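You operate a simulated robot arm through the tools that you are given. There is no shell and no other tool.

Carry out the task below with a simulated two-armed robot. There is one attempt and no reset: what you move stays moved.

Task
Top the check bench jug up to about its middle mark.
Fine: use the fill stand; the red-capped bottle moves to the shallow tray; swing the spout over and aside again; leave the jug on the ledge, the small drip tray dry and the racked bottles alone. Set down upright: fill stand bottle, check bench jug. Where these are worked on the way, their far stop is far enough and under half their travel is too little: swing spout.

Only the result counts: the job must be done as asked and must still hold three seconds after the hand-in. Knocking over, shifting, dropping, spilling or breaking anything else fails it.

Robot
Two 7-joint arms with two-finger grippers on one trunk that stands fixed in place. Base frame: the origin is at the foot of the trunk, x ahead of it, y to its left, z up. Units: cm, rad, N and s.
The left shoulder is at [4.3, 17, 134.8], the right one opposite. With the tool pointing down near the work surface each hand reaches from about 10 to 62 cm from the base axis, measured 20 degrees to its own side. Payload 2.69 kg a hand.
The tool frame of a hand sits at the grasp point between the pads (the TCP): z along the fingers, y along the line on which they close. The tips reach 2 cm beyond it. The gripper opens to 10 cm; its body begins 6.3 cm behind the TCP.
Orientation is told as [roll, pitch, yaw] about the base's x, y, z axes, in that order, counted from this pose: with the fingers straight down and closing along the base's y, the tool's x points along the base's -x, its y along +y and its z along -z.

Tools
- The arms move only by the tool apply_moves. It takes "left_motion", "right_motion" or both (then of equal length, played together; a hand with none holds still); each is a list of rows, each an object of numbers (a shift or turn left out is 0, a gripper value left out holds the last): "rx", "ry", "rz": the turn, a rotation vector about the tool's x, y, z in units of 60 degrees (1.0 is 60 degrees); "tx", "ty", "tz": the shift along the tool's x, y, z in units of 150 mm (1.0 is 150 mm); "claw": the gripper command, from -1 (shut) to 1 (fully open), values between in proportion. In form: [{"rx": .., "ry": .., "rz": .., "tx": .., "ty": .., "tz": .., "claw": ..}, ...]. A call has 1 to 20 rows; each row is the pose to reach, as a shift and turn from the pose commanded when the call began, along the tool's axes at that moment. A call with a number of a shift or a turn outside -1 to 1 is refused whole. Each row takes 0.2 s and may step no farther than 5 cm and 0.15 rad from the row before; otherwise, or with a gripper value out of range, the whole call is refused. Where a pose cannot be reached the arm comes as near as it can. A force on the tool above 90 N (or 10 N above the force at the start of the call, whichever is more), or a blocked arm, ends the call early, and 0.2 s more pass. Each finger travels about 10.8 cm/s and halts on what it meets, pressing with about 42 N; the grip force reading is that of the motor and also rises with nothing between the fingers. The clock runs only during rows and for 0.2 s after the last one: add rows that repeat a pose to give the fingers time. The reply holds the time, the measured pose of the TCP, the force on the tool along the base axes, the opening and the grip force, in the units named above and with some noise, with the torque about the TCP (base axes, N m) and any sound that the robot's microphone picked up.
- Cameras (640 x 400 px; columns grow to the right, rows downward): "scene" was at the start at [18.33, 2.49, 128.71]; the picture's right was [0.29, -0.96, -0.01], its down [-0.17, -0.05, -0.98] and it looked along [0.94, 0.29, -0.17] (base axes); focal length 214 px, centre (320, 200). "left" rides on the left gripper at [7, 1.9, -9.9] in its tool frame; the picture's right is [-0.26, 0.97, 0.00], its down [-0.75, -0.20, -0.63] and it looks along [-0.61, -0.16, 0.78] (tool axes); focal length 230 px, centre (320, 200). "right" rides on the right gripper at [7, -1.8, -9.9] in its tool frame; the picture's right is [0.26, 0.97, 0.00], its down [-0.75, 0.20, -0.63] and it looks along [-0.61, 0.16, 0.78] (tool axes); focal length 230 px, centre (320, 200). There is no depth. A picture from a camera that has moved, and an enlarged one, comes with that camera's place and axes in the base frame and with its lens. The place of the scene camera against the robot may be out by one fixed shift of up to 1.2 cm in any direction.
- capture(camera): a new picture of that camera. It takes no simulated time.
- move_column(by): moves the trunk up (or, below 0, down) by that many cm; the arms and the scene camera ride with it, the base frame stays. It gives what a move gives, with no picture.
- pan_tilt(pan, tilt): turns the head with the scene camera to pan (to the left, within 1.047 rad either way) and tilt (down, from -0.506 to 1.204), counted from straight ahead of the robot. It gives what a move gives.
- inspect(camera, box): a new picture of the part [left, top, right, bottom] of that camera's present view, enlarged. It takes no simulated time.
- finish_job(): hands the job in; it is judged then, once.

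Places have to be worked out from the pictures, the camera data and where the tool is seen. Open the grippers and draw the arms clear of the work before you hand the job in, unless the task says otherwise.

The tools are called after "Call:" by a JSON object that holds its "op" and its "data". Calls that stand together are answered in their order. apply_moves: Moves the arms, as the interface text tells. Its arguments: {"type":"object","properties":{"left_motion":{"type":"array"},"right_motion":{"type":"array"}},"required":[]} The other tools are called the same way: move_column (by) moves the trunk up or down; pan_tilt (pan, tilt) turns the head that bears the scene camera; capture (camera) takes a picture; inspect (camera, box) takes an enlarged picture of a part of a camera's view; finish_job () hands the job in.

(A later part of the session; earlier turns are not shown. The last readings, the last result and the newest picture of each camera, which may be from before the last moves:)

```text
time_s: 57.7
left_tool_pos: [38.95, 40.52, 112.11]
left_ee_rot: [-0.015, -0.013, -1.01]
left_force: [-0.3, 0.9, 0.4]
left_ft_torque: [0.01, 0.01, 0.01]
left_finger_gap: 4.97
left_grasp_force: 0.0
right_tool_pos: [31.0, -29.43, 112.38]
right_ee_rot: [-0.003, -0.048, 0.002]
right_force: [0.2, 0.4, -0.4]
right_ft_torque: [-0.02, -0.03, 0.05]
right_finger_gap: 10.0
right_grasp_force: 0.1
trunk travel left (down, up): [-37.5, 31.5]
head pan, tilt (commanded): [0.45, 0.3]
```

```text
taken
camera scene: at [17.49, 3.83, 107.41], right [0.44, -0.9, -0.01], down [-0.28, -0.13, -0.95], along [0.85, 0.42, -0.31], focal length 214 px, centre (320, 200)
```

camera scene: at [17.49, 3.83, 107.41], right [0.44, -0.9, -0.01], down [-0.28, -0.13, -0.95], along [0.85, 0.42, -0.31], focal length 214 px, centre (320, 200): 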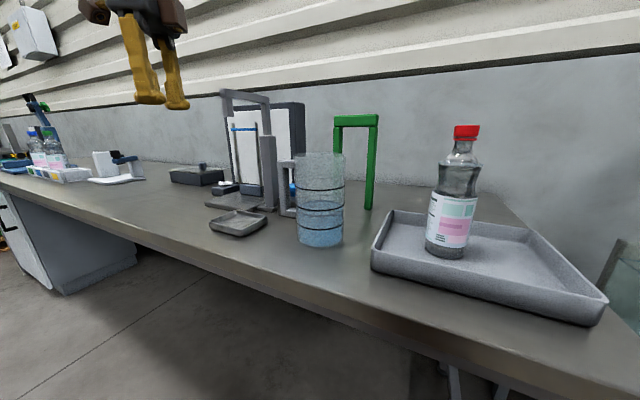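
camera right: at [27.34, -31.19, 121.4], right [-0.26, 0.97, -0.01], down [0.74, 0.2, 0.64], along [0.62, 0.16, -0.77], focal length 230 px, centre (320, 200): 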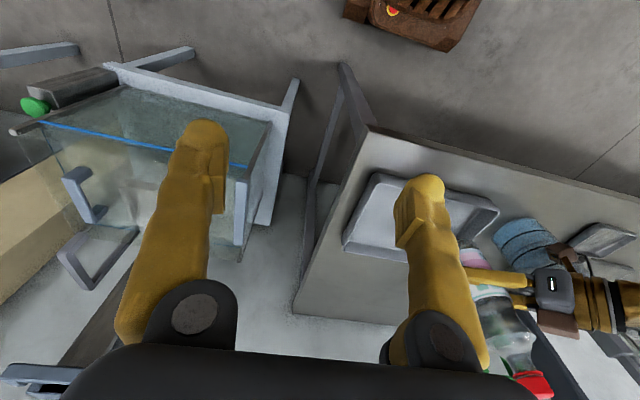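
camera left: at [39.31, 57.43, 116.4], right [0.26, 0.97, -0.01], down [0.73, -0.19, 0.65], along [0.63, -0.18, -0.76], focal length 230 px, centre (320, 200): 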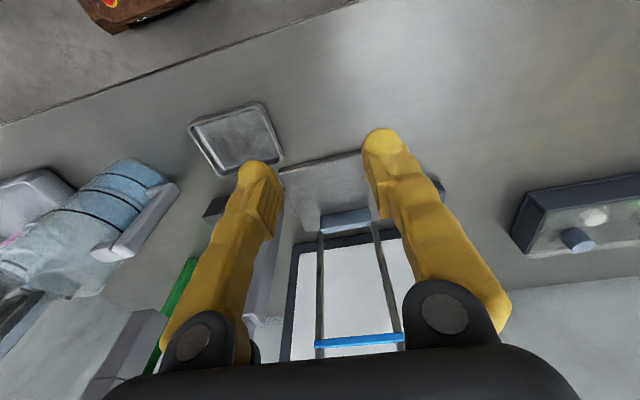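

I continue to yaw −90° and move over toward the handle, first to the right and then forward, at z≈112 so the fingers stay above the jug and to the right of the spout.

Call:
{"op": "apply_moves", "data": {"left_motion": [{"tx": -0.134, "ty": -0.084, "rz": 0.067, "claw": 0}, {"tx": -0.268, "ty": -0.168, "rz": 0.134, "claw": 0}, {"tx": -0.402, "ty": -0.253, "rz": 0.2, "claw": 0}, {"tx": -0.536, "ty": -0.337, "rz": 0.268, "claw": 0}, {"tx": -0.621, "ty": -0.201, "rz": 0.335, "claw": 0}, {"tx": -0.706, "ty": -0.066, "rz": 0.402, "claw": 0}, {"tx": -0.791, "ty": 0.07, "rz": 0.469, "claw": 0}, {"tx": -0.877, "ty": 0.205, "rz": 0.536, "claw": 0}, {"tx": -0.962, "ty": 0.341, "rz": 0.536, "claw": 0}, {"tx": -0.962, "ty": 0.341, "rz": 0.536, "claw": 0}]}}

Call:
{"op": "capture", "data": {"camera": "left"}}

Call:
{"op": "inspect", "data": {"camera": "scene", "box": [180, 40, 400, 260]}}

```text
time_s: 59.9
left_tool_pos: [51.07, 31.0, 113.21]
left_ee_rot: [0.015, -0.019, -1.573]
left_force: [0.2, 0.3, -0.5]
left_ft_torque: [0.01, -0.02, -0.01]
left_finger_gap: 4.97
left_grasp_force: 0.0
right_tool_pos: [30.9, -29.49, 112.44]
right_ee_rot: [-0.005, -0.051, 0.0]
right_force: [0.3, -0.1, 0.1]
right_ft_torque: [0.02, -0.01, 0.01]
right_finger_gap: 9.98
right_grasp_force: 0.0
trunk travel left (down, up): [-37.5, 31.5]
head pan, tilt (commanded): [0.45, 0.3]
```

```text
taken
camera left: at [52.8, 38.05, 123.2], right [0.97, -0.26, 0.02], down [-0.21, -0.74, 0.64], along [-0.15, -0.62, -0.77], focal length 230 px, centre (320, 200)
```

left: 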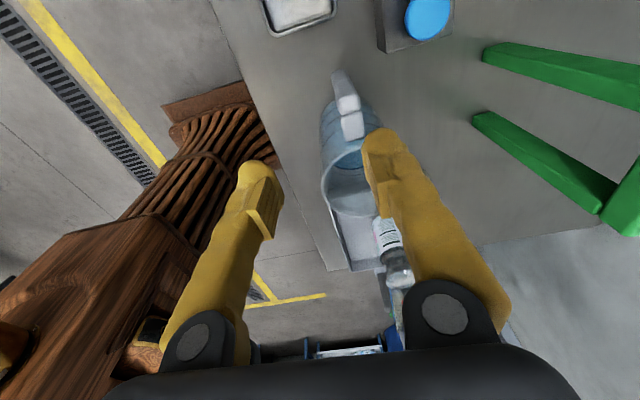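

```text
1.82 times, centred on (290, 150) of scene
camera zoom: at [17.45, 3.82, 107.41], right [0.44, -0.9, -0.01], down [-0.28, -0.13, -0.95], along [0.85, 0.42, -0.31], focal length 390 px, centre (374, 291)
```

zoom: 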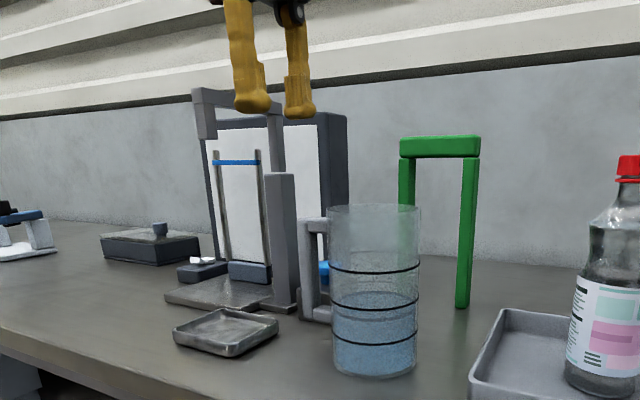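

I enlarge the handle in this view to fix its top position and orientation.

Call:
{"op": "inspect", "data": {"camera": "left", "box": [310, 60, 400, 150]}}

```text
4.44 times, centred on (355, 105) of left
camera zoom: at [52.8, 38.05, 123.2], right [0.97, -0.26, 0.02], down [-0.21, -0.74, 0.64], along [-0.15, -0.62, -0.77], focal length 1022 px, centre (164, 622)
```

zoom: 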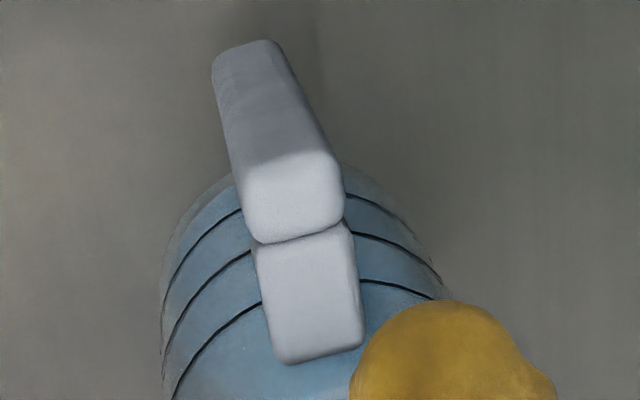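

Two views agree: bar top centre at (54.1, 30.35, 100.5), aligned with the axes, about 2 cm wide. I move above it and descend to TCP z≈103, tips just over the bar.

Call:
{"op": "apply_moves", "data": {"left_motion": [{"tx": -0.033, "ty": 0.1, "rx": 0.007, "ry": 0.009, "claw": 0}, {"tx": -0.067, "ty": 0.2, "rx": 0.014, "ry": 0.018, "claw": 0}, {"tx": -0.067, "ty": 0.2, "rx": 0.014, "ry": 0.018, "tz": 0.14, "claw": 0}, {"tx": -0.067, "ty": 0.2, "rx": 0.014, "ry": 0.018, "tz": 0.28, "claw": 0}, {"tx": -0.067, "ty": 0.2, "rx": 0.014, "ry": 0.018, "tz": 0.42, "claw": 0}, {"tx": -0.067, "ty": 0.2, "rx": 0.014, "ry": 0.018, "tz": 0.56, "claw": 0}, {"tx": -0.067, "ty": 0.2, "rx": 0.014, "ry": 0.018, "tz": 0.67, "claw": 0}, {"tx": -0.067, "ty": 0.2, "rx": 0.014, "ry": 0.018, "tz": 0.67, "claw": 0}]}}

Call:
{"op": "capture", "data": {"camera": "left"}}

Call:
{"op": "inspect", "data": {"camera": "scene", "box": [180, 40, 400, 260]}}

```text
time_s: 61.7
left_tool_pos: [54.14, 29.75, 103.34]
left_ee_rot: [0.0, 0.0, -1.572]
left_force: [-0.6, -1.0, -0.4]
left_ft_torque: [-0.01, 0.02, -0.01]
left_finger_gap: 4.98
left_grasp_force: 0.0
right_tool_pos: [30.94, -29.43, 112.54]
right_ee_rot: [-0.002, -0.049, 0.0]
right_force: [0.1, 0.1, -1.0]
right_ft_torque: [-0.01, -0.01, 0.02]
right_finger_gap: 9.99
right_grasp_force: 0.2
trunk travel left (down, up): [-37.5, 31.5]
head pan, tilt (commanded): [0.45, 0.3]
```

```text
taken
camera left: at [56.05, 36.68, 113.45], right [0.97, -0.26, 0.0], down [-0.2, -0.75, 0.63], along [-0.16, -0.61, -0.78], focal length 230 px, centre (320, 200)
```

left: 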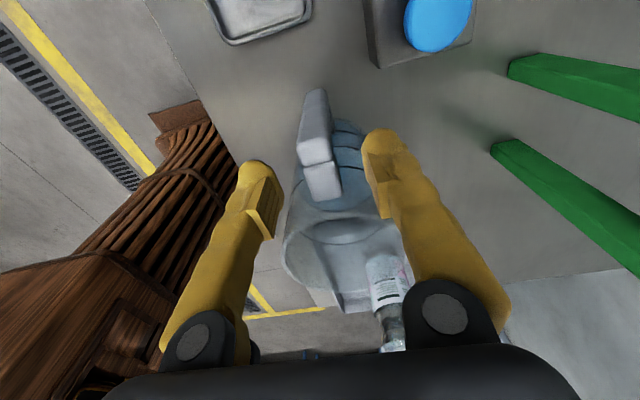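

```text
1.82 times, centred on (290, 150) of scene
camera zoom: at [17.49, 3.81, 107.4], right [0.44, -0.9, -0.01], down [-0.28, -0.13, -0.95], along [0.85, 0.42, -0.31], focal length 390 px, centre (374, 291)
```

zoom: 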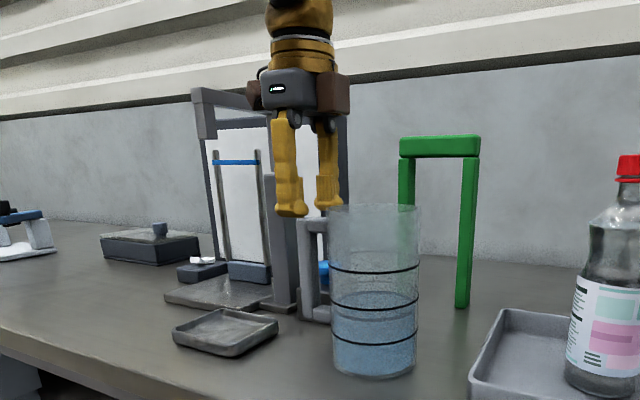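

The bar lies centred between the finger tips. A block on the palm's jug side suggests keeping some height over the rim, so I descend only to TCP z≈98.4 and check.

Call:
{"op": "apply_moves", "data": {"left_motion": [{"tx": 0.01, "tz": 0.08, "claw": 0}, {"tx": 0.017, "tz": 0.16, "claw": 0}, {"tx": 0.017, "tz": 0.24, "claw": 0}, {"tx": 0.017, "tz": 0.33, "claw": 0}, {"tx": 0.017, "tz": 0.33, "claw": 0}]}}

Call:
{"op": "capture", "data": {"camera": "left"}}

Call:
{"op": "inspect", "data": {"camera": "scene", "box": [240, 70, 380, 250]}}

```text
time_s: 62.9
left_tool_pos: [54.11, 30.14, 98.34]
left_ee_rot: [0.001, 0.001, -1.571]
left_force: [0.4, 0.3, -0.1]
left_ft_torque: [-0.02, -0.01, 0.0]
left_finger_gap: 5.02
left_grasp_force: 0.2
right_tool_pos: [30.93, -29.53, 112.55]
right_ee_rot: [-0.003, -0.049, 0.001]
right_force: [0.4, -0.3, 0.1]
right_ft_torque: [-0.01, -0.01, 0.01]
right_finger_gap: 10.0
right_grasp_force: 0.1
trunk travel left (down, up): [-37.5, 31.5]
head pan, tilt (commanded): [0.45, 0.3]
```

```text
taken
camera left: at [56.05, 36.95, 108.43], right [0.97, -0.26, 0.0], down [-0.2, -0.75, 0.63], along [-0.16, -0.61, -0.78], focal length 230 px, centre (320, 200)
```

left: 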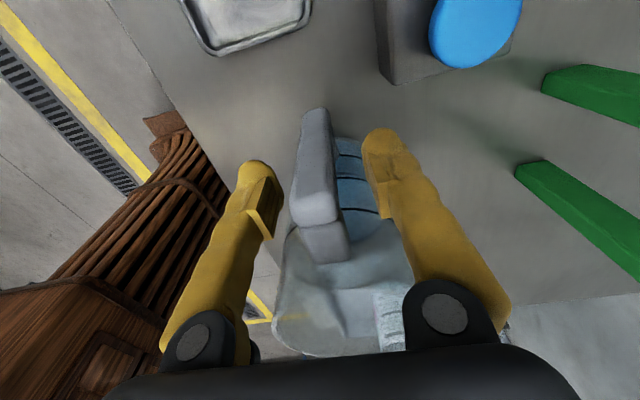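

```text
2.22 times, centred on (310, 160) of scene
camera zoom: at [17.49, 3.81, 107.4], right [0.44, -0.9, -0.01], down [-0.28, -0.13, -0.95], along [0.85, 0.42, -0.31], focal length 477 px, centre (342, 289)
```

zoom: 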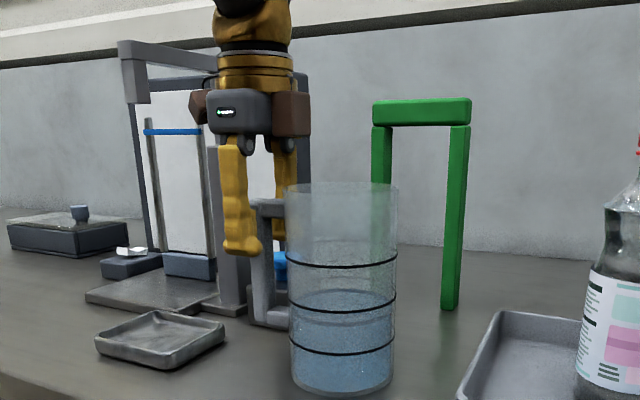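

The palm block clears the rim by about 4 cm and the bar is centred (x≈54.2). I lower 1.2 cm more and close gently on the handle.

Call:
{"op": "apply_moves", "data": {"left_motion": [{"tz": 0.04, "claw": 0}, {"tz": 0.08, "claw": 0}, {"tz": 0.08, "claw": -0.2}, {"tz": 0.08, "claw": -0.4}, {"tz": 0.08, "claw": -0.55}, {"tz": 0.08, "claw": -0.7}, {"tz": 0.08, "claw": -1}, {"tz": 0.08, "claw": -1}, {"tz": 0.08, "claw": -1}]}}

Call:
{"op": "capture", "data": {"camera": "left"}}

Call:
{"op": "inspect", "data": {"camera": "scene", "box": [240, 70, 380, 250]}}

```text
time_s: 64.9
left_tool_pos: [54.17, 30.03, 97.14]
left_ee_rot: [0.0, 0.0, -1.573]
left_force: [-0.9, 0.0, 0.0]
left_ft_torque: [0.06, -0.01, -0.11]
left_finger_gap: 2.08
left_grasp_force: 42.4
right_tool_pos: [31.0, -29.43, 112.49]
right_ee_rot: [-0.005, -0.049, 0.002]
right_force: [-1.4, 0.1, 0.3]
right_ft_torque: [-0.02, 0.01, 0.01]
right_finger_gap: 10.03
right_grasp_force: 0.1
trunk travel left (down, up): [-37.5, 31.5]
head pan, tilt (commanded): [0.45, 0.3]
```

```text
taken
camera left: at [56.07, 36.9, 107.21], right [0.97, -0.26, 0.0], down [-0.2, -0.75, 0.63], along [-0.16, -0.61, -0.78], focal length 230 px, centre (320, 200)
```

left: 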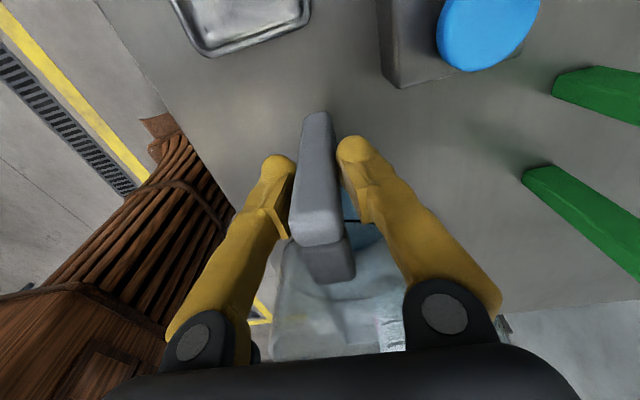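

```text
2.22 times, centred on (310, 160) of scene
camera zoom: at [17.51, 3.83, 107.4], right [0.44, -0.9, -0.01], down [-0.28, -0.13, -0.95], along [0.85, 0.42, -0.31], focal length 477 px, centre (342, 289)
```

zoom: 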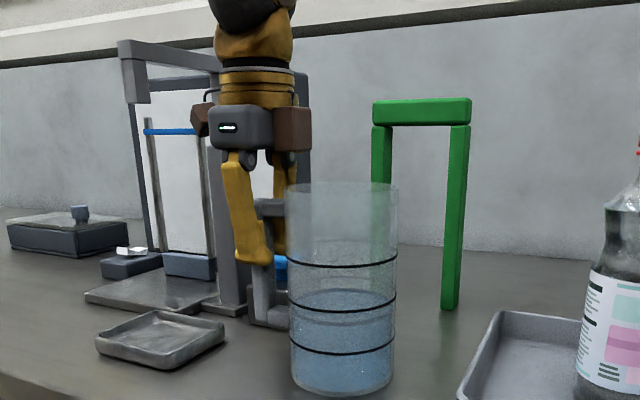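

Gripped on the handle bar (2.08 cm, 42 N). I lift 1.2 cm slowly and check the load and any droop.

Call:
{"op": "apply_moves", "data": {"left_motion": [{"tz": -0.013, "claw": -1}, {"tz": -0.027, "claw": -1}, {"tz": -0.04, "claw": -1}, {"tz": -0.054, "claw": -1}, {"tz": -0.067, "claw": -1}, {"tz": -0.08, "claw": -1}, {"tz": -0.08, "claw": -1}]}}

Call:
{"op": "inspect", "data": {"camera": "scene", "box": [240, 70, 380, 250]}}

Call:
{"op": "capture", "data": {"camera": "left"}}

```text
time_s: 66.5
left_tool_pos: [54.26, 29.98, 98.41]
left_ee_rot: [-0.001, 0.0, -1.575]
left_force: [-0.2, 0.6, -4.2]
left_ft_torque: [0.34, -0.03, -0.05]
left_finger_gap: 2.09
left_grasp_force: 42.3
right_tool_pos: [31.03, -29.53, 112.58]
right_ee_rot: [-0.004, -0.048, 0.0]
right_force: [-0.3, -0.4, -0.2]
right_ft_torque: [-0.02, -0.02, -0.03]
right_finger_gap: 10.01
right_grasp_force: 0.0
trunk travel left (down, up): [-37.5, 31.5]
head pan, tilt (commanded): [0.45, 0.3]
```

```text
2.22 times, centred on (310, 160) of scene
camera zoom: at [17.54, 3.83, 107.39], right [0.44, -0.9, -0.01], down [-0.28, -0.13, -0.95], along [0.85, 0.42, -0.31], focal length 477 px, centre (342, 289)
```

zoom: 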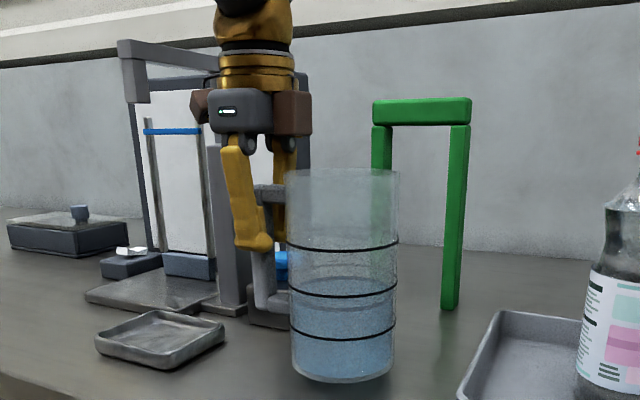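

```text
taken
camera left: at [56.21, 36.9, 108.44], right [0.97, -0.26, 0.0], down [-0.2, -0.75, 0.63], along [-0.16, -0.61, -0.78], focal length 230 px, centre (320, 200)
```

left: 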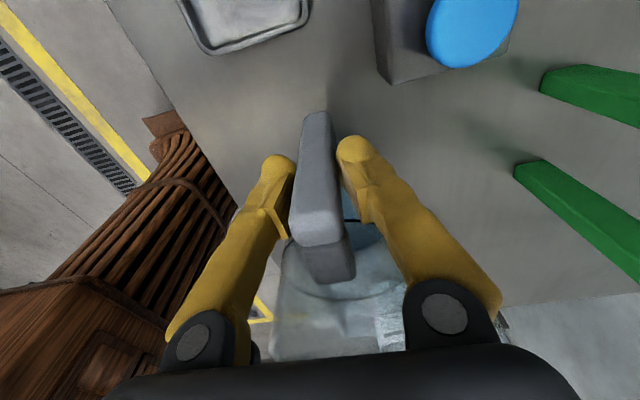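

The jug lifts cleanly (4.2 N, no droop). I shift it 4 cm right for spout clearance, raise it 2.5 cm, then draw it back gently toward the robot.

Call:
{"op": "apply_moves", "data": {"left_motion": [{"tx": -0.05, "claw": -1}, {"tx": -0.12, "tz": -0.02, "claw": -1}, {"tx": -0.19, "tz": -0.05, "claw": -1}, {"tx": -0.25, "tz": -0.09, "claw": -1}, {"tx": -0.267, "tz": -0.13, "claw": -1}, {"tx": -0.267, "tz": -0.16, "ty": -0.04, "claw": -1}, {"tx": -0.267, "tz": -0.167, "ty": -0.1, "claw": -1}, {"tx": -0.267, "tz": -0.167, "ty": -0.18, "claw": -1}, {"tx": -0.267, "tz": -0.167, "ty": -0.27, "claw": -1}, {"tx": -0.267, "tz": -0.167, "ty": -0.36, "claw": -1}, {"tx": -0.267, "tz": -0.167, "ty": -0.45, "claw": -1}, {"tx": -0.267, "tz": -0.167, "ty": -0.54, "claw": -1}, {"tx": -0.267, "tz": -0.167, "ty": -0.63, "claw": -1}, {"tx": -0.267, "tz": -0.167, "ty": -0.72, "claw": -1}, {"tx": -0.267, "tz": -0.167, "ty": -0.8, "claw": -1}, {"tx": -0.267, "tz": -0.167, "ty": -0.86, "claw": -1}, {"tx": -0.267, "tz": -0.167, "ty": -0.9, "claw": -1}, {"tx": -0.267, "tz": -0.167, "ty": -0.92, "claw": -1}, {"tx": -0.267, "tz": -0.167, "ty": -0.92, "claw": -1}]}}

Call:
{"op": "capture", "data": {"camera": "scene"}}

Call:
{"op": "capture", "data": {"camera": "left"}}

```text
time_s: 70.5
left_tool_pos: [40.32, 25.97, 100.85]
left_ee_rot: [0.001, 0.0, -1.569]
left_force: [0.3, -0.7, -4.7]
left_ft_torque: [0.36, 0.0, -0.01]
left_finger_gap: 2.08
left_grasp_force: 42.0
right_tool_pos: [31.14, -29.49, 112.42]
right_ee_rot: [-0.004, -0.051, 0.001]
right_force: [0.6, -0.4, -0.6]
right_ft_torque: [0.0, 0.01, -0.01]
right_finger_gap: 10.02
right_grasp_force: 0.0
trunk travel left (down, up): [-37.5, 31.5]
head pan, tilt (commanded): [0.45, 0.3]
```

```text
taken
camera scene: at [17.52, 3.83, 107.4], right [0.44, -0.9, -0.01], down [-0.28, -0.13, -0.95], along [0.85, 0.42, -0.31], focal length 214 px, centre (320, 200)
```

scene: 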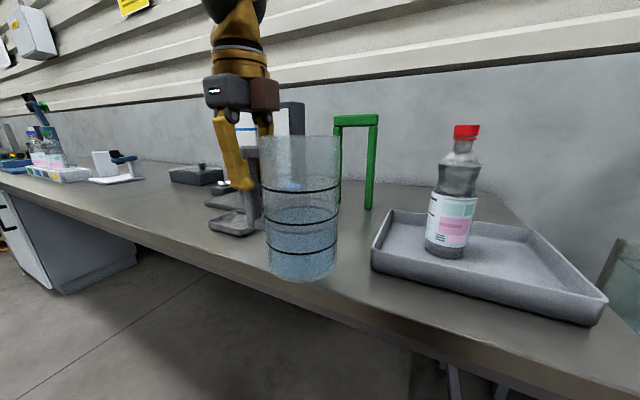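

```text
taken
camera left: at [42.28, 32.91, 110.93], right [0.97, -0.26, 0.0], down [-0.2, -0.75, 0.63], along [-0.16, -0.61, -0.78], focal length 230 px, centre (320, 200)
```

left: 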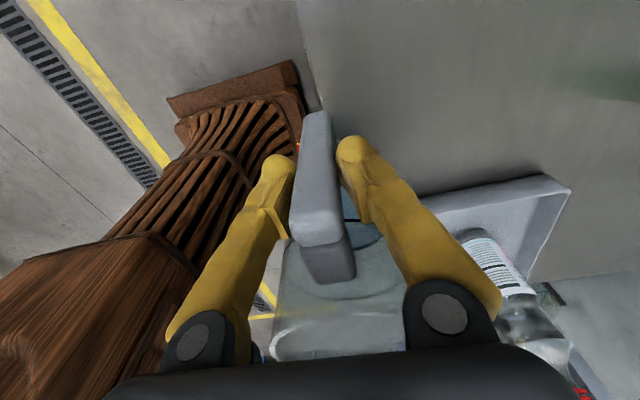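

Jug is level at TCP (40.3, 26, 100.9). I carry it left while rotating the hand from yaw −90° to −45°, slowly, staying in front of the nozzle.

Call:
{"op": "apply_moves", "data": {"left_motion": [{"tx": 0.019, "ty": -0.008, "rz": -0.015, "claw": -1}, {"tx": 0.058, "ty": -0.025, "rz": -0.045, "claw": -1}, {"tx": 0.116, "ty": -0.05, "rz": -0.09, "claw": -1}, {"tx": 0.184, "ty": -0.08, "rz": -0.143, "claw": -1}, {"tx": 0.261, "ty": -0.113, "rz": -0.203, "claw": -1}, {"tx": 0.338, "ty": -0.147, "rz": -0.263, "claw": -1}, {"tx": 0.416, "ty": -0.181, "rz": -0.323, "claw": -1}, {"tx": 0.493, "ty": -0.214, "rz": -0.383, "claw": -1}, {"tx": 0.57, "ty": -0.248, "rz": -0.443, "claw": -1}, {"tx": 0.648, "ty": -0.281, "rz": -0.503, "claw": -1}, {"tx": 0.725, "ty": -0.315, "rz": -0.563, "claw": -1}, {"tx": 0.803, "ty": -0.349, "rz": -0.623, "claw": -1}, {"tx": 0.87, "ty": -0.378, "rz": -0.675, "claw": -1}, {"tx": 0.919, "ty": -0.399, "rz": -0.713, "claw": -1}, {"tx": 0.948, "ty": -0.412, "rz": -0.735, "claw": -1}, {"tx": 0.967, "ty": -0.42, "rz": -0.75, "claw": -1}, {"tx": 0.967, "ty": -0.42, "rz": -0.75, "claw": -1}]}}

Call:
{"op": "capture", "data": {"camera": "scene"}}

Call:
{"op": "capture", "data": {"camera": "left"}}

```text
time_s: 74.1
left_tool_pos: [34.1, 40.61, 100.93]
left_ee_rot: [-0.001, 0.001, -0.787]
left_force: [-0.2, 0.2, -5.6]
left_ft_torque: [0.23, 0.26, 0.01]
left_finger_gap: 2.08
left_grasp_force: 42.3
right_tool_pos: [31.1, -29.46, 112.66]
right_ee_rot: [-0.007, -0.05, 0.002]
right_force: [-0.1, 0.4, 0.0]
right_ft_torque: [0.0, -0.02, 0.01]
right_finger_gap: 10.01
right_grasp_force: 0.1
trunk travel left (down, up): [-37.5, 31.5]
head pan, tilt (commanded): [0.45, 0.3]
```

```text
taken
camera scene: at [17.52, 3.84, 107.4], right [0.44, -0.9, -0.01], down [-0.28, -0.13, -0.95], along [0.85, 0.42, -0.31], focal length 214 px, centre (320, 200)
```

scene: 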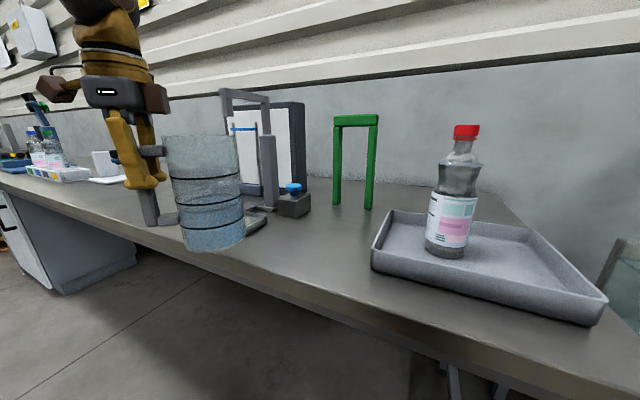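

```text
taken
camera left: at [30.51, 46.75, 111.0], right [0.87, 0.5, 0.0], down [0.39, -0.67, 0.63], along [0.32, -0.55, -0.78], focal length 230 px, centre (320, 200)
```

left: 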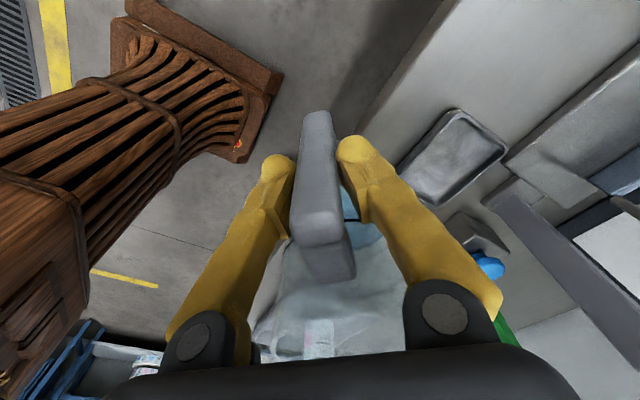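

The turn went smoothly, jug upright. I continue to yaw 0 while moving left to y≈54.5, in line with the plate.

Call:
{"op": "apply_moves", "data": {"left_motion": [{"tx": 0.013, "ty": 0.013, "rz": -0.015, "claw": -1}, {"tx": 0.039, "ty": 0.039, "rz": -0.045, "claw": -1}, {"tx": 0.079, "ty": 0.078, "rz": -0.09, "claw": -1}, {"tx": 0.125, "ty": 0.124, "rz": -0.143, "claw": -1}, {"tx": 0.177, "ty": 0.177, "rz": -0.203, "claw": -1}, {"tx": 0.23, "ty": 0.229, "rz": -0.263, "claw": -1}, {"tx": 0.282, "ty": 0.281, "rz": -0.323, "claw": -1}, {"tx": 0.335, "ty": 0.334, "rz": -0.383, "claw": -1}, {"tx": 0.387, "ty": 0.386, "rz": -0.443, "claw": -1}, {"tx": 0.44, "ty": 0.438, "rz": -0.503, "claw": -1}, {"tx": 0.492, "ty": 0.491, "rz": -0.563, "claw": -1}, {"tx": 0.544, "ty": 0.543, "rz": -0.623, "claw": -1}, {"tx": 0.59, "ty": 0.589, "rz": -0.675, "claw": -1}, {"tx": 0.623, "ty": 0.621, "rz": -0.713, "claw": -1}, {"tx": 0.643, "ty": 0.641, "rz": -0.735, "claw": -1}, {"tx": 0.656, "ty": 0.654, "rz": -0.75, "claw": -1}, {"tx": 0.656, "ty": 0.654, "rz": -0.75, "claw": -1}]}}

Call:
{"op": "pan_tilt", "data": {"pan": 0.65, "tilt": 0.3}}

Call:
{"op": "capture", "data": {"camera": "scene"}}

Call:
{"op": "capture", "data": {"camera": "left"}}

```text
time_s: 77.7
left_tool_pos: [33.98, 54.66, 100.81]
left_ee_rot: [-0.001, 0.001, 0.001]
left_force: [0.2, -0.1, -5.0]
left_ft_torque: [-0.01, 0.31, 0.01]
left_finger_gap: 2.06
left_grasp_force: 42.0
right_tool_pos: [31.0, -29.37, 112.69]
right_ee_rot: [-0.006, -0.05, 0.002]
right_force: [0.6, 1.1, -0.7]
right_ft_torque: [0.01, 0.0, 0.02]
right_finger_gap: 10.0
right_grasp_force: 0.0
trunk travel left (down, up): [-37.5, 31.5]
head pan, tilt (commanded): [0.45, 0.3]
```

```text
time_s: 78.4
left_tool_pos: [34.06, 54.48, 100.9]
left_ee_rot: [-0.001, 0.001, 0.0]
left_force: [0.3, 0.4, -5.5]
left_ft_torque: [0.0, 0.36, 0.01]
left_finger_gap: 2.11
left_grasp_force: 42.4
right_tool_pos: [31.05, -29.27, 112.55]
right_ee_rot: [-0.006, -0.049, 0.002]
right_force: [-0.1, 1.0, -0.1]
right_ft_torque: [0.02, 0.0, 0.01]
right_finger_gap: 9.96
right_grasp_force: 0.0
trunk travel left (down, up): [-37.5, 31.5]
head pan, tilt (commanded): [0.649, 0.3]
```

```text
taken
camera scene: at [16.55, 5.43, 107.41], right [0.6, -0.8, -0.01], down [-0.25, -0.18, -0.95], along [0.76, 0.58, -0.31], focal length 214 px, centre (320, 200)
```

scene: 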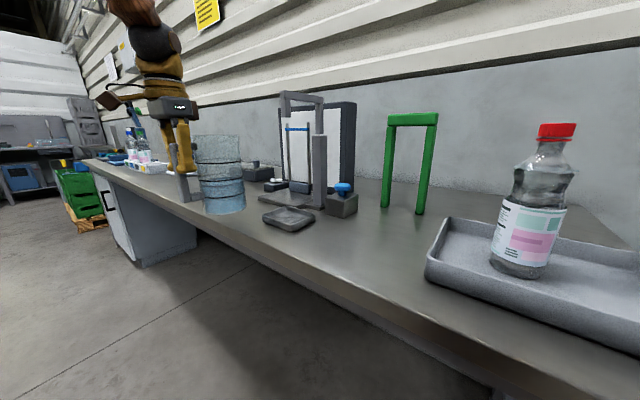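

```text
taken
camera left: at [27.11, 56.27, 110.86], right [0.26, 0.97, 0.0], down [0.75, -0.2, 0.63], along [0.61, -0.16, -0.78], focal length 230 px, centre (320, 200)
```

left: 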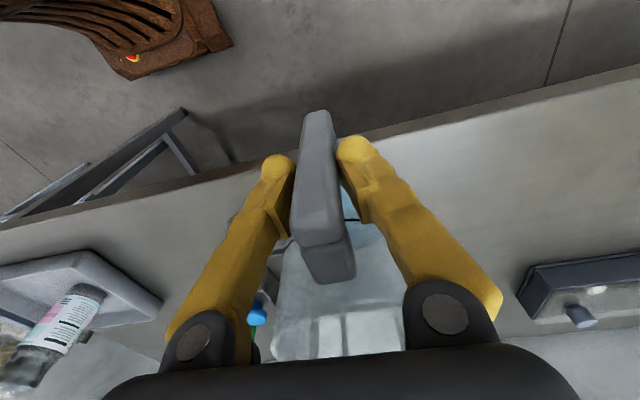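

The jug is in line with the plate, bottom ≈87.5. To make the final tool-down reach easier I raise the hand 7 cm and then lower the trunk 7 cm, so the arm works higher relative to its shoulder.

Call:
{"op": "apply_moves", "data": {"left_motion": [{"tz": -0.02, "claw": -1}, {"tz": -0.06, "claw": -1}, {"tz": -0.12, "claw": -1}, {"tz": -0.18, "claw": -1}, {"tz": -0.25, "claw": -1}, {"tz": -0.32, "claw": -1}, {"tz": -0.39, "claw": -1}, {"tz": -0.44, "claw": -1}, {"tz": -0.47, "claw": -1}, {"tz": -0.48, "claw": -1}, {"tz": -0.48, "claw": -1}]}}

Call:
{"op": "move_column", "data": {"by": -7}}

Call:
{"op": "capture", "data": {"camera": "scene"}}

```text
time_s: 80.8
left_tool_pos: [34.01, 54.48, 108.05]
left_ee_rot: [0.0, 0.0, 0.0]
left_force: [1.3, 0.6, -5.8]
left_ft_torque: [0.0, 0.33, -0.02]
left_finger_gap: 2.05
left_grasp_force: 41.9
right_tool_pos: [30.98, -29.44, 112.47]
right_ee_rot: [-0.005, -0.049, 0.003]
right_force: [0.0, 0.1, -0.3]
right_ft_torque: [-0.01, 0.01, -0.01]
right_finger_gap: 10.0
right_grasp_force: 0.1
trunk travel left (down, up): [-37.5, 31.5]
head pan, tilt (commanded): [0.649, 0.3]
```

```text
time_s: 81.9
left_tool_pos: [34.14, 54.61, 100.98]
left_ee_rot: [0.0, 0.001, 0.001]
left_force: [-0.3, -1.0, -4.9]
left_ft_torque: [-0.03, 0.34, 0.0]
left_finger_gap: 2.1
left_grasp_force: 42.0
right_tool_pos: [31.05, -29.51, 105.53]
right_ee_rot: [-0.004, -0.05, 0.001]
right_force: [1.1, 0.1, 0.2]
right_ft_torque: [-0.01, -0.01, -0.02]
right_finger_gap: 10.02
right_grasp_force: 0.2
trunk travel left (down, up): [-30.5, 38.5]
head pan, tilt (commanded): [0.649, 0.3]
```

```text
taken
camera scene: at [16.42, 5.43, 100.42], right [0.6, -0.8, -0.01], down [-0.25, -0.18, -0.95], along [0.76, 0.58, -0.31], focal length 214 px, centre (320, 200)
```

scene: 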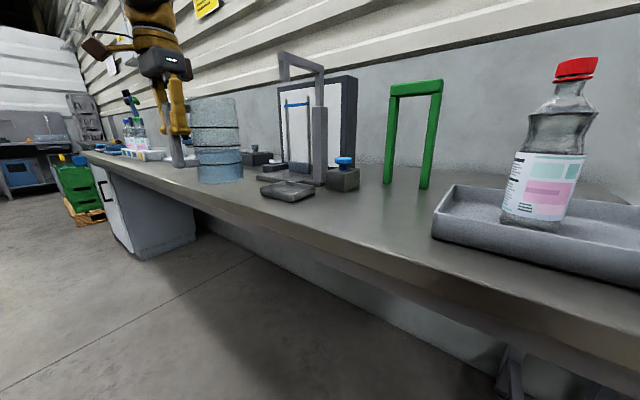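

Trunk is lower and the jug remains level. I advance 14 cm toward the plate, smoothly.

Call:
{"op": "apply_moves", "data": {"left_motion": [{"tx": -0.02, "claw": -1}, {"tx": -0.06, "claw": -1}, {"tx": -0.12, "claw": -1}, {"tx": -0.2, "claw": -1}, {"tx": -0.28, "claw": -1}, {"tx": -0.36, "claw": -1}, {"tx": -0.44, "claw": -1}, {"tx": -0.52, "claw": -1}, {"tx": -0.6, "claw": -1}, {"tx": -0.68, "claw": -1}, {"tx": -0.76, "claw": -1}, {"tx": -0.83, "claw": -1}, {"tx": -0.88, "claw": -1}, {"tx": -0.92, "claw": -1}, {"tx": -0.933, "claw": -1}, {"tx": -0.933, "claw": -1}]}}

Call:
{"op": "inspect", "data": {"camera": "scene", "box": [140, 0, 380, 210]}}

Call:
{"op": "capture", "data": {"camera": "left"}}

```text
time_s: 85.3
left_tool_pos: [48.05, 54.64, 101.14]
left_ee_rot: [0.0, 0.0, 0.0]
left_force: [-0.7, 0.3, -5.9]
left_ft_torque: [-0.04, 0.32, 0.05]
left_finger_gap: 2.11
left_grasp_force: 42.2
right_tool_pos: [31.08, -29.4, 105.65]
right_ee_rot: [-0.005, -0.049, 0.001]
right_force: [-1.0, -1.0, 0.2]
right_ft_torque: [0.01, 0.0, -0.02]
right_finger_gap: 9.99
right_grasp_force: 0.2
trunk travel left (down, up): [-30.5, 38.5]
head pan, tilt (commanded): [0.649, 0.3]
```

```text
1.90 times, centred on (260, 105) of scene
camera zoom: at [16.44, 5.44, 100.41], right [0.6, -0.8, -0.01], down [-0.25, -0.18, -0.95], along [0.76, 0.58, -0.31], focal length 408 px, centre (434, 381)
```

zoom: 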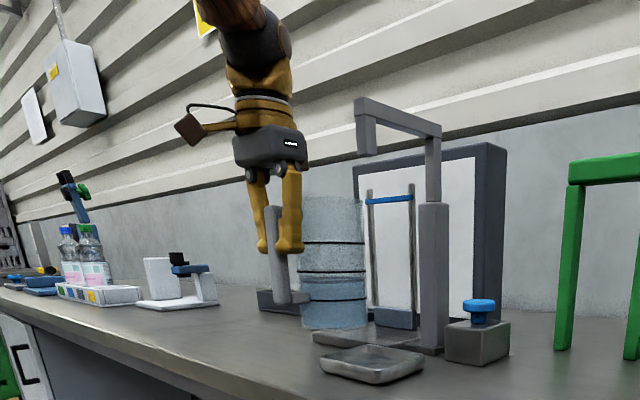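

```text
taken
camera left: at [41.21, 56.41, 111.17], right [0.26, 0.97, 0.0], down [0.75, -0.2, 0.63], along [0.61, -0.16, -0.78], focal length 230 px, centre (320, 200)
```

left: 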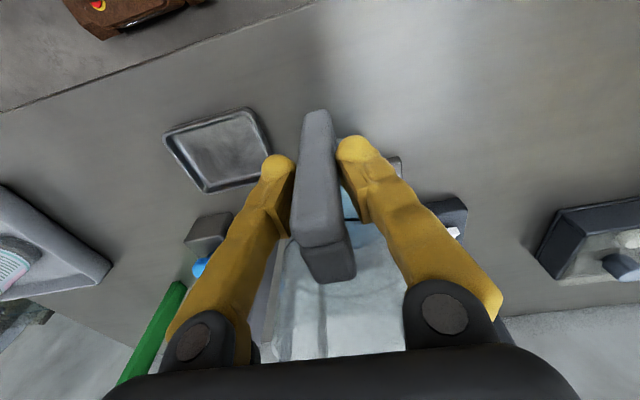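

The jug is just short of the plate. I advance the last 6.2 cm slowly while lowering 0.8 cm.

Call:
{"op": "apply_moves", "data": {"left_motion": [{"tx": -0.02, "tz": 0.005, "claw": -1}, {"tx": -0.05, "tz": 0.01, "claw": -1}, {"tx": -0.09, "tz": 0.015, "claw": -1}, {"tx": -0.14, "tz": 0.02, "claw": -1}, {"tx": -0.19, "tz": 0.03, "claw": -1}, {"tx": -0.24, "tz": 0.04, "claw": -1}, {"tx": -0.29, "tz": 0.045, "claw": -1}, {"tx": -0.34, "tz": 0.05, "claw": -1}, {"tx": -0.38, "tz": 0.053, "claw": -1}, {"tx": -0.405, "tz": 0.053, "claw": -1}, {"tx": -0.413, "tz": 0.053, "claw": -1}, {"tx": -0.413, "tz": 0.053, "claw": -1}]}}

Call:
{"op": "inspect", "data": {"camera": "scene", "box": [180, 30, 360, 210]}}

Call:
{"op": "capture", "data": {"camera": "left"}}

```text
time_s: 87.9
left_tool_pos: [54.69, 54.86, 100.54]
left_ee_rot: [0.0, 0.005, 0.0]
left_force: [-12.5, 0.4, -2.8]
left_ft_torque: [0.0, 1.32, -0.02]
left_finger_gap: 2.11
left_grasp_force: 42.1
right_tool_pos: [30.82, -29.25, 105.64]
right_ee_rot: [-0.004, -0.05, 0.003]
right_force: [0.0, 0.3, -0.7]
right_ft_torque: [0.01, -0.03, 0.01]
right_finger_gap: 9.99
right_grasp_force: 0.2
trunk travel left (down, up): [-30.5, 38.5]
head pan, tilt (commanded): [0.649, 0.3]
```

```text
2.22 times, centred on (270, 120) of scene
camera zoom: at [16.29, 5.42, 100.44], right [0.6, -0.8, -0.01], down [-0.25, -0.18, -0.95], along [0.76, 0.58, -0.31], focal length 477 px, centre (431, 378)
```

zoom: 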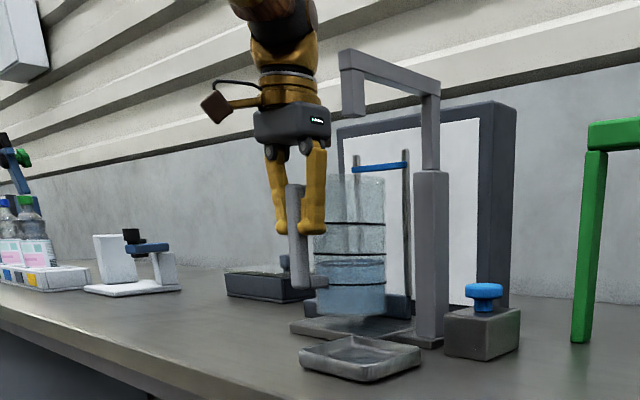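

```text
taken
camera left: at [47.83, 56.69, 110.57], right [0.26, 0.97, 0.0], down [0.75, -0.2, 0.63], along [0.61, -0.16, -0.78], focal length 230 px, centre (320, 200)
```

left: 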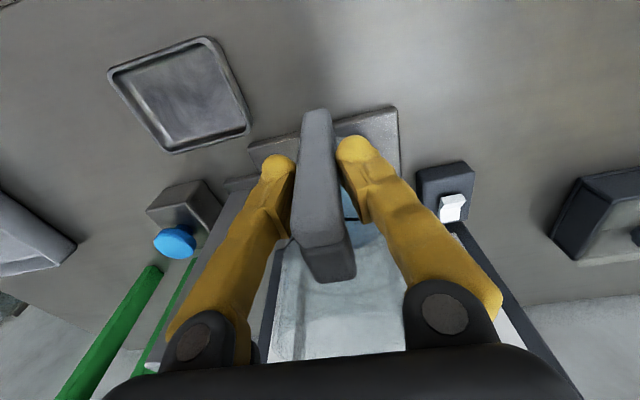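

A −12.5 N force along x tells me the jug has touched the back stop behind the plate. I back off about 1.2 cm and recheck the force.

Call:
{"op": "apply_moves", "data": {"left_motion": [{"tx": 0.02, "claw": -1}, {"tx": 0.045, "claw": -1}, {"tx": 0.065, "claw": -1}, {"tx": 0.08, "claw": -1}, {"tx": 0.08, "claw": -1}]}}

Call:
{"op": "inspect", "data": {"camera": "scene", "box": [200, 60, 320, 190]}}

```text
time_s: 89.1
left_tool_pos: [53.39, 54.74, 100.36]
left_ee_rot: [0.0, 0.001, -0.003]
left_force: [0.7, -0.7, -6.2]
left_ft_torque: [0.01, 0.36, -0.02]
left_finger_gap: 2.1
left_grasp_force: 41.4
right_tool_pos: [30.94, -29.45, 105.48]
right_ee_rot: [-0.005, -0.049, 0.002]
right_force: [0.1, -0.2, 0.2]
right_ft_torque: [0.02, 0.04, -0.02]
right_finger_gap: 10.01
right_grasp_force: 0.0
trunk travel left (down, up): [-30.5, 38.5]
head pan, tilt (commanded): [0.649, 0.3]
```

```text
3.08 times, centred on (260, 125) of scene
camera zoom: at [16.46, 5.44, 100.41], right [0.6, -0.8, -0.01], down [-0.25, -0.18, -0.95], along [0.76, 0.58, -0.31], focal length 660 px, centre (505, 431)
```

zoom: 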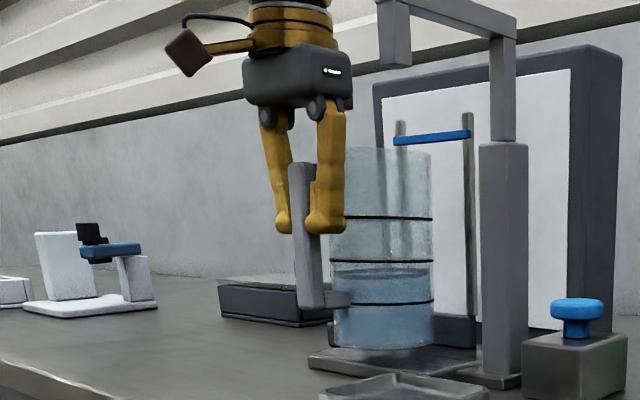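

Contact is relieved. I move 0.6 cm forward again (jug centre ≈62.9, well on the plate) and lower 1.1 cm.

Call:
{"op": "apply_moves", "data": {"left_motion": [{"tx": -0.02, "claw": -1}, {"tx": -0.04, "claw": -1}, {"tx": -0.04, "tz": 0.018, "claw": -1}, {"tx": -0.04, "tz": 0.036, "claw": -1}, {"tx": -0.04, "tz": 0.055, "claw": -1}, {"tx": -0.04, "tz": 0.073, "claw": -1}, {"tx": -0.04, "tz": 0.073, "claw": -1}]}}

Call:
{"op": "inspect", "data": {"camera": "scene", "box": [200, 60, 320, 190]}}

```text
time_s: 90.7
left_tool_pos: [54.09, 54.63, 99.3]
left_ee_rot: [0.002, 0.001, -0.001]
left_force: [-0.1, 1.2, -2.2]
left_ft_torque: [0.05, -0.11, 0.01]
left_finger_gap: 2.1
left_grasp_force: 41.4
right_tool_pos: [30.93, -29.35, 105.57]
right_ee_rot: [-0.006, -0.047, 0.002]
right_force: [-0.6, 0.1, 1.0]
right_ft_torque: [-0.01, 0.02, 0.01]
right_finger_gap: 9.99
right_grasp_force: 0.1
trunk travel left (down, up): [-30.5, 38.5]
head pan, tilt (commanded): [0.649, 0.3]
```

```text
3.08 times, centred on (260, 125) of scene
camera zoom: at [16.43, 5.42, 100.42], right [0.6, -0.8, -0.01], down [-0.25, -0.18, -0.95], along [0.76, 0.58, -0.31], focal length 660 px, centre (505, 431)
```

zoom: 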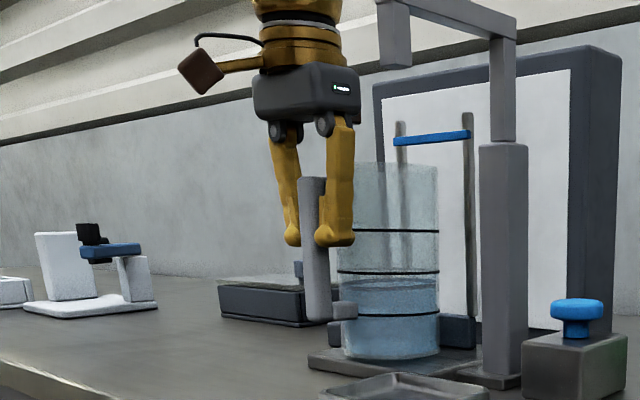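

The force drop (−2.2 N) shows the jug beginning to rest on the plate. I lower another ~0.25 cm to seat it.

Call:
{"op": "apply_moves", "data": {"left_motion": [{"tz": 0.008, "claw": -1}, {"tz": 0.016, "claw": -1}, {"tz": 0.016, "claw": -1}, {"tz": 0.016, "claw": -1}]}}

Call:
{"op": "inspect", "data": {"camera": "scene", "box": [220, 90, 310, 190]}}

```text
time_s: 91.7
left_tool_pos: [53.87, 54.52, 99.18]
left_ee_rot: [0.0, -0.002, -0.001]
left_force: [-0.3, 0.6, 8.5]
left_ft_torque: [-0.02, -1.26, 0.02]
left_finger_gap: 2.11
left_grasp_force: 42.0
right_tool_pos: [30.97, -29.46, 105.58]
right_ee_rot: [-0.002, -0.05, 0.001]
right_force: [0.2, 0.2, 0.1]
right_ft_torque: [-0.02, 0.01, -0.01]
right_finger_gap: 10.02
right_grasp_force: 0.0
trunk travel left (down, up): [-30.5, 38.5]
head pan, tilt (commanded): [0.649, 0.3]
```

```text
4.00 times, centred on (265, 140) of scene
camera zoom: at [16.33, 5.35, 100.44], right [0.6, -0.8, -0.01], down [-0.25, -0.18, -0.95], along [0.76, 0.58, -0.31], focal length 858 px, centre (540, 440)
```

zoom: 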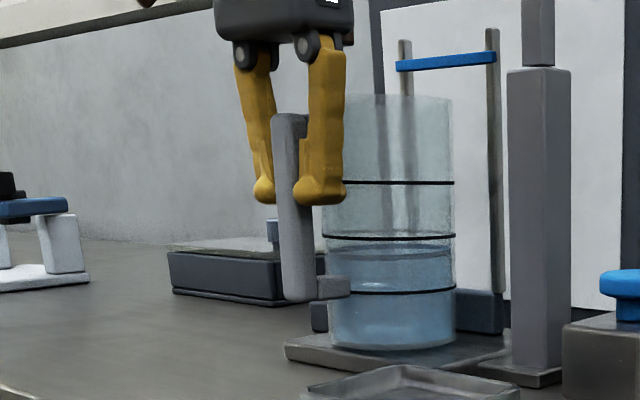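

The jug is seated (8.5 N downward). I ease up 0.12 cm and open the gripper to release the handle.

Call:
{"op": "apply_moves", "data": {"left_motion": [{"tz": -0.008, "claw": -1}, {"tz": -0.008, "claw": -1}, {"tz": -0.008, "claw": -0.55}, {"tz": -0.008, "claw": -0.4}, {"tz": -0.008, "claw": -0.2}, {"tz": -0.008, "claw": 0}, {"tz": -0.008, "claw": 0}]}}

Call:
{"op": "inspect", "data": {"camera": "scene", "box": [220, 90, 310, 190]}}

Call:
{"op": "capture", "data": {"camera": "left"}}

```text
time_s: 93.3
left_tool_pos: [53.91, 54.54, 99.14]
left_ee_rot: [0.001, -0.001, -0.002]
left_force: [0.2, 0.3, -0.5]
left_ft_torque: [-0.01, 0.01, 0.02]
left_finger_gap: 5.0
left_grasp_force: 0.2
right_tool_pos: [30.92, -29.35, 105.56]
right_ee_rot: [-0.004, -0.048, 0.003]
right_force: [0.7, -0.3, -0.4]
right_ft_torque: [0.03, -0.02, 0.01]
right_finger_gap: 9.99
right_grasp_force: 0.0
trunk travel left (down, up): [-30.5, 38.5]
head pan, tilt (commanded): [0.649, 0.3]
```

```text
4.00 times, centred on (265, 140) of scene
camera zoom: at [16.41, 5.4, 100.42], right [0.6, -0.8, -0.01], down [-0.25, -0.18, -0.95], along [0.76, 0.58, -0.31], focal length 858 px, centre (540, 440)
```

zoom: 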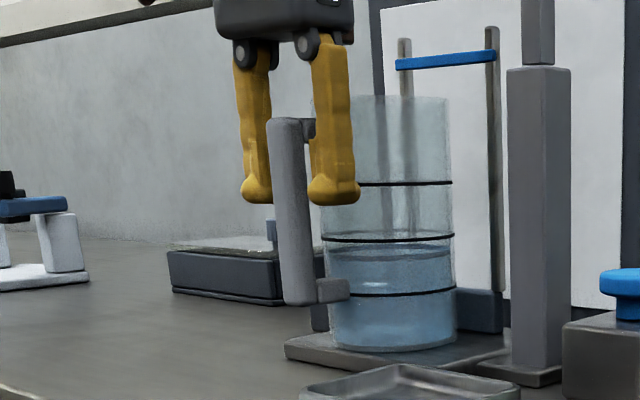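

```text
taken
camera left: at [47.08, 56.4, 109.21], right [0.26, 0.97, 0.0], down [0.75, -0.2, 0.63], along [0.61, -0.16, -0.78], focal length 230 px, centre (320, 200)
```

left: 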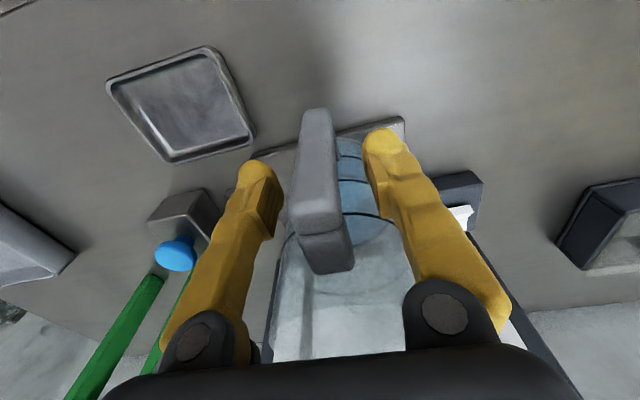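

The jug stands upright and free on the plate. I lift the hand straight up, clear of the handle, then retreat toward the robot.

Call:
{"op": "apply_moves", "data": {"left_motion": [{"tz": -0.1, "claw": 0}, {"tz": -0.25, "claw": 0}, {"tz": -0.42, "claw": 0}, {"tz": -0.6, "claw": 0}, {"tz": -0.78, "claw": 0}, {"tz": -0.87, "tx": 0.1, "claw": 0}, {"tz": -0.9, "tx": 0.3, "claw": 0}, {"tz": -0.9, "tx": 0.5, "claw": 0}, {"tz": -0.9, "tx": 0.7, "claw": 0}, {"tz": -0.9, "tx": 0.8, "claw": 0}, {"tz": -0.9, "tx": 0.8, "claw": 0}]}}

Call:
{"op": "move_column", "data": {"by": 22}}

Call:
{"op": "pan_tilt", "data": {"pan": 0.65, "tilt": 0.5}}

Call:
{"op": "capture", "data": {"camera": "scene"}}

Call:
{"op": "capture", "data": {"camera": "left"}}

```text
time_s: 95.7
left_tool_pos: [49.11, 55.97, 113.18]
left_ee_rot: [-0.022, 0.035, -0.005]
left_force: [0.1, 0.7, -0.7]
left_ft_torque: [0.0, 0.02, 0.02]
left_finger_gap: 5.02
left_grasp_force: 0.1
left hand out of reach, approached as far as the arm can: row 4, 5, 6, 7, 8, 9, 10, 11
right_tool_pos: [30.93, -29.37, 105.62]
right_ee_rot: [-0.004, -0.049, 0.002]
right_force: [0.3, -0.8, 0.2]
right_ft_torque: [0.01, -0.01, -0.03]
right_finger_gap: 9.99
right_grasp_force: 0.1
trunk travel left (down, up): [-30.5, 38.5]
head pan, tilt (commanded): [0.649, 0.3]
```

```text
time_s: 98.0
left_tool_pos: [49.34, 56.12, 134.91]
left_ee_rot: [-0.028, 0.047, -0.007]
left_force: [-0.4, -0.2, 0.5]
left_ft_torque: [0.01, -0.02, 0.03]
left_finger_gap: 5.01
left_grasp_force: 0.0
right_tool_pos: [30.97, -29.41, 127.55]
right_ee_rot: [-0.006, -0.047, 0.002]
right_force: [0.2, -0.1, -0.1]
right_ft_torque: [-0.03, -0.01, 0.02]
right_finger_gap: 10.02
right_grasp_force: 0.1
trunk travel left (down, up): [-52.5, 16.5]
head pan, tilt (commanded): [0.649, 0.3]
```

```text
time_s: 98.8
left_tool_pos: [49.3, 56.12, 134.88]
left_ee_rot: [-0.029, 0.046, -0.007]
left_force: [-0.9, -0.4, -0.7]
left_ft_torque: [0.0, 0.03, 0.0]
left_finger_gap: 5.03
left_grasp_force: 0.1
right_tool_pos: [30.93, -29.52, 127.61]
right_ee_rot: [-0.006, -0.051, 0.002]
right_force: [0.2, -0.6, 0.0]
right_ft_torque: [0.0, 0.0, 0.02]
right_finger_gap: 9.99
right_grasp_force: 0.1
trunk travel left (down, up): [-52.5, 16.5]
head pan, tilt (commanded): [0.649, 0.499]
```

```text
taken
camera scene: at [16.57, 5.26, 120.59], right [0.6, -0.8, -0.01], down [-0.4, -0.29, -0.87], along [0.69, 0.53, -0.49], focal length 214 px, centre (320, 200)
```

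scene: 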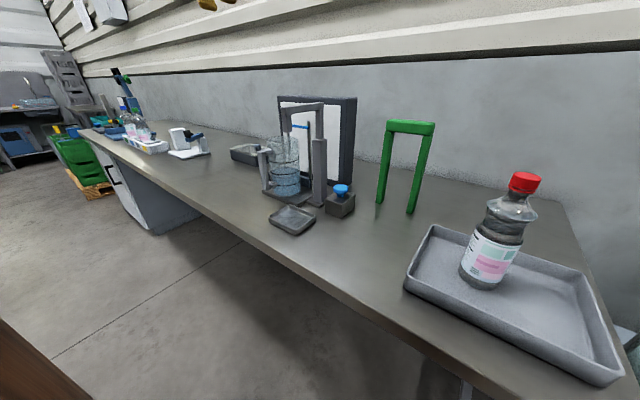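

```text
taken
camera left: at [42.78, 58.2, 145.19], right [0.26, 0.96, -0.04], down [0.78, -0.19, 0.6], along [0.57, -0.19, -0.8], focal length 230 px, centre (320, 200)
```

left: 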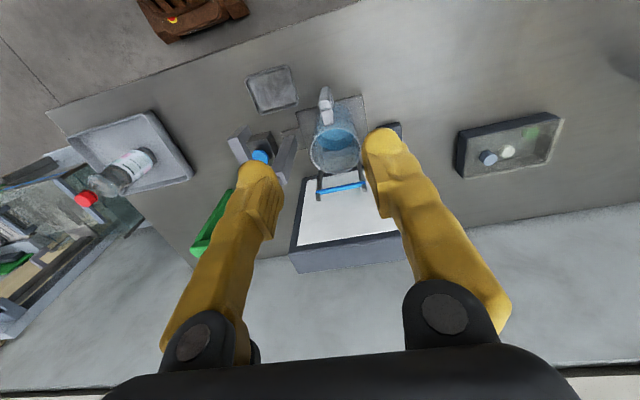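

Everything is in place. I enlarge both views to refine the spout arm's position relative to jug and post.

Call:
{"op": "inspect", "data": {"camera": "left", "box": [220, 60, 400, 220]}}

Call:
{"op": "inspect", "data": {"camera": "scene", "box": [225, 80, 375, 240]}}

```text
2.50 times, centred on (310, 140) of left
camera zoom: at [42.78, 58.2, 145.19], right [0.26, 0.96, -0.04], down [0.78, -0.19, 0.6], along [0.57, -0.19, -0.8], focal length 575 px, centre (345, 350)
```

zoom: 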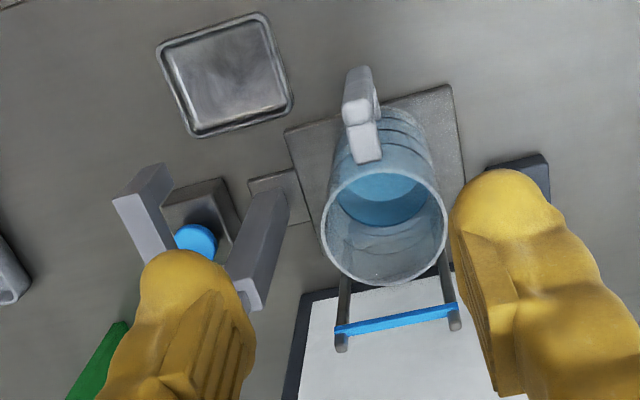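

```text
2.50 times, centred on (300, 160) of scene
camera zoom: at [16.57, 5.26, 120.59], right [0.6, -0.8, -0.01], down [-0.4, -0.29, -0.87], along [0.69, 0.53, -0.49], focal length 536 px, centre (370, 300)
```

zoom: 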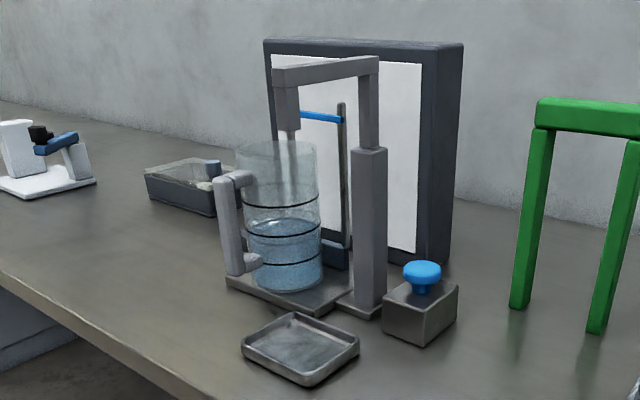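

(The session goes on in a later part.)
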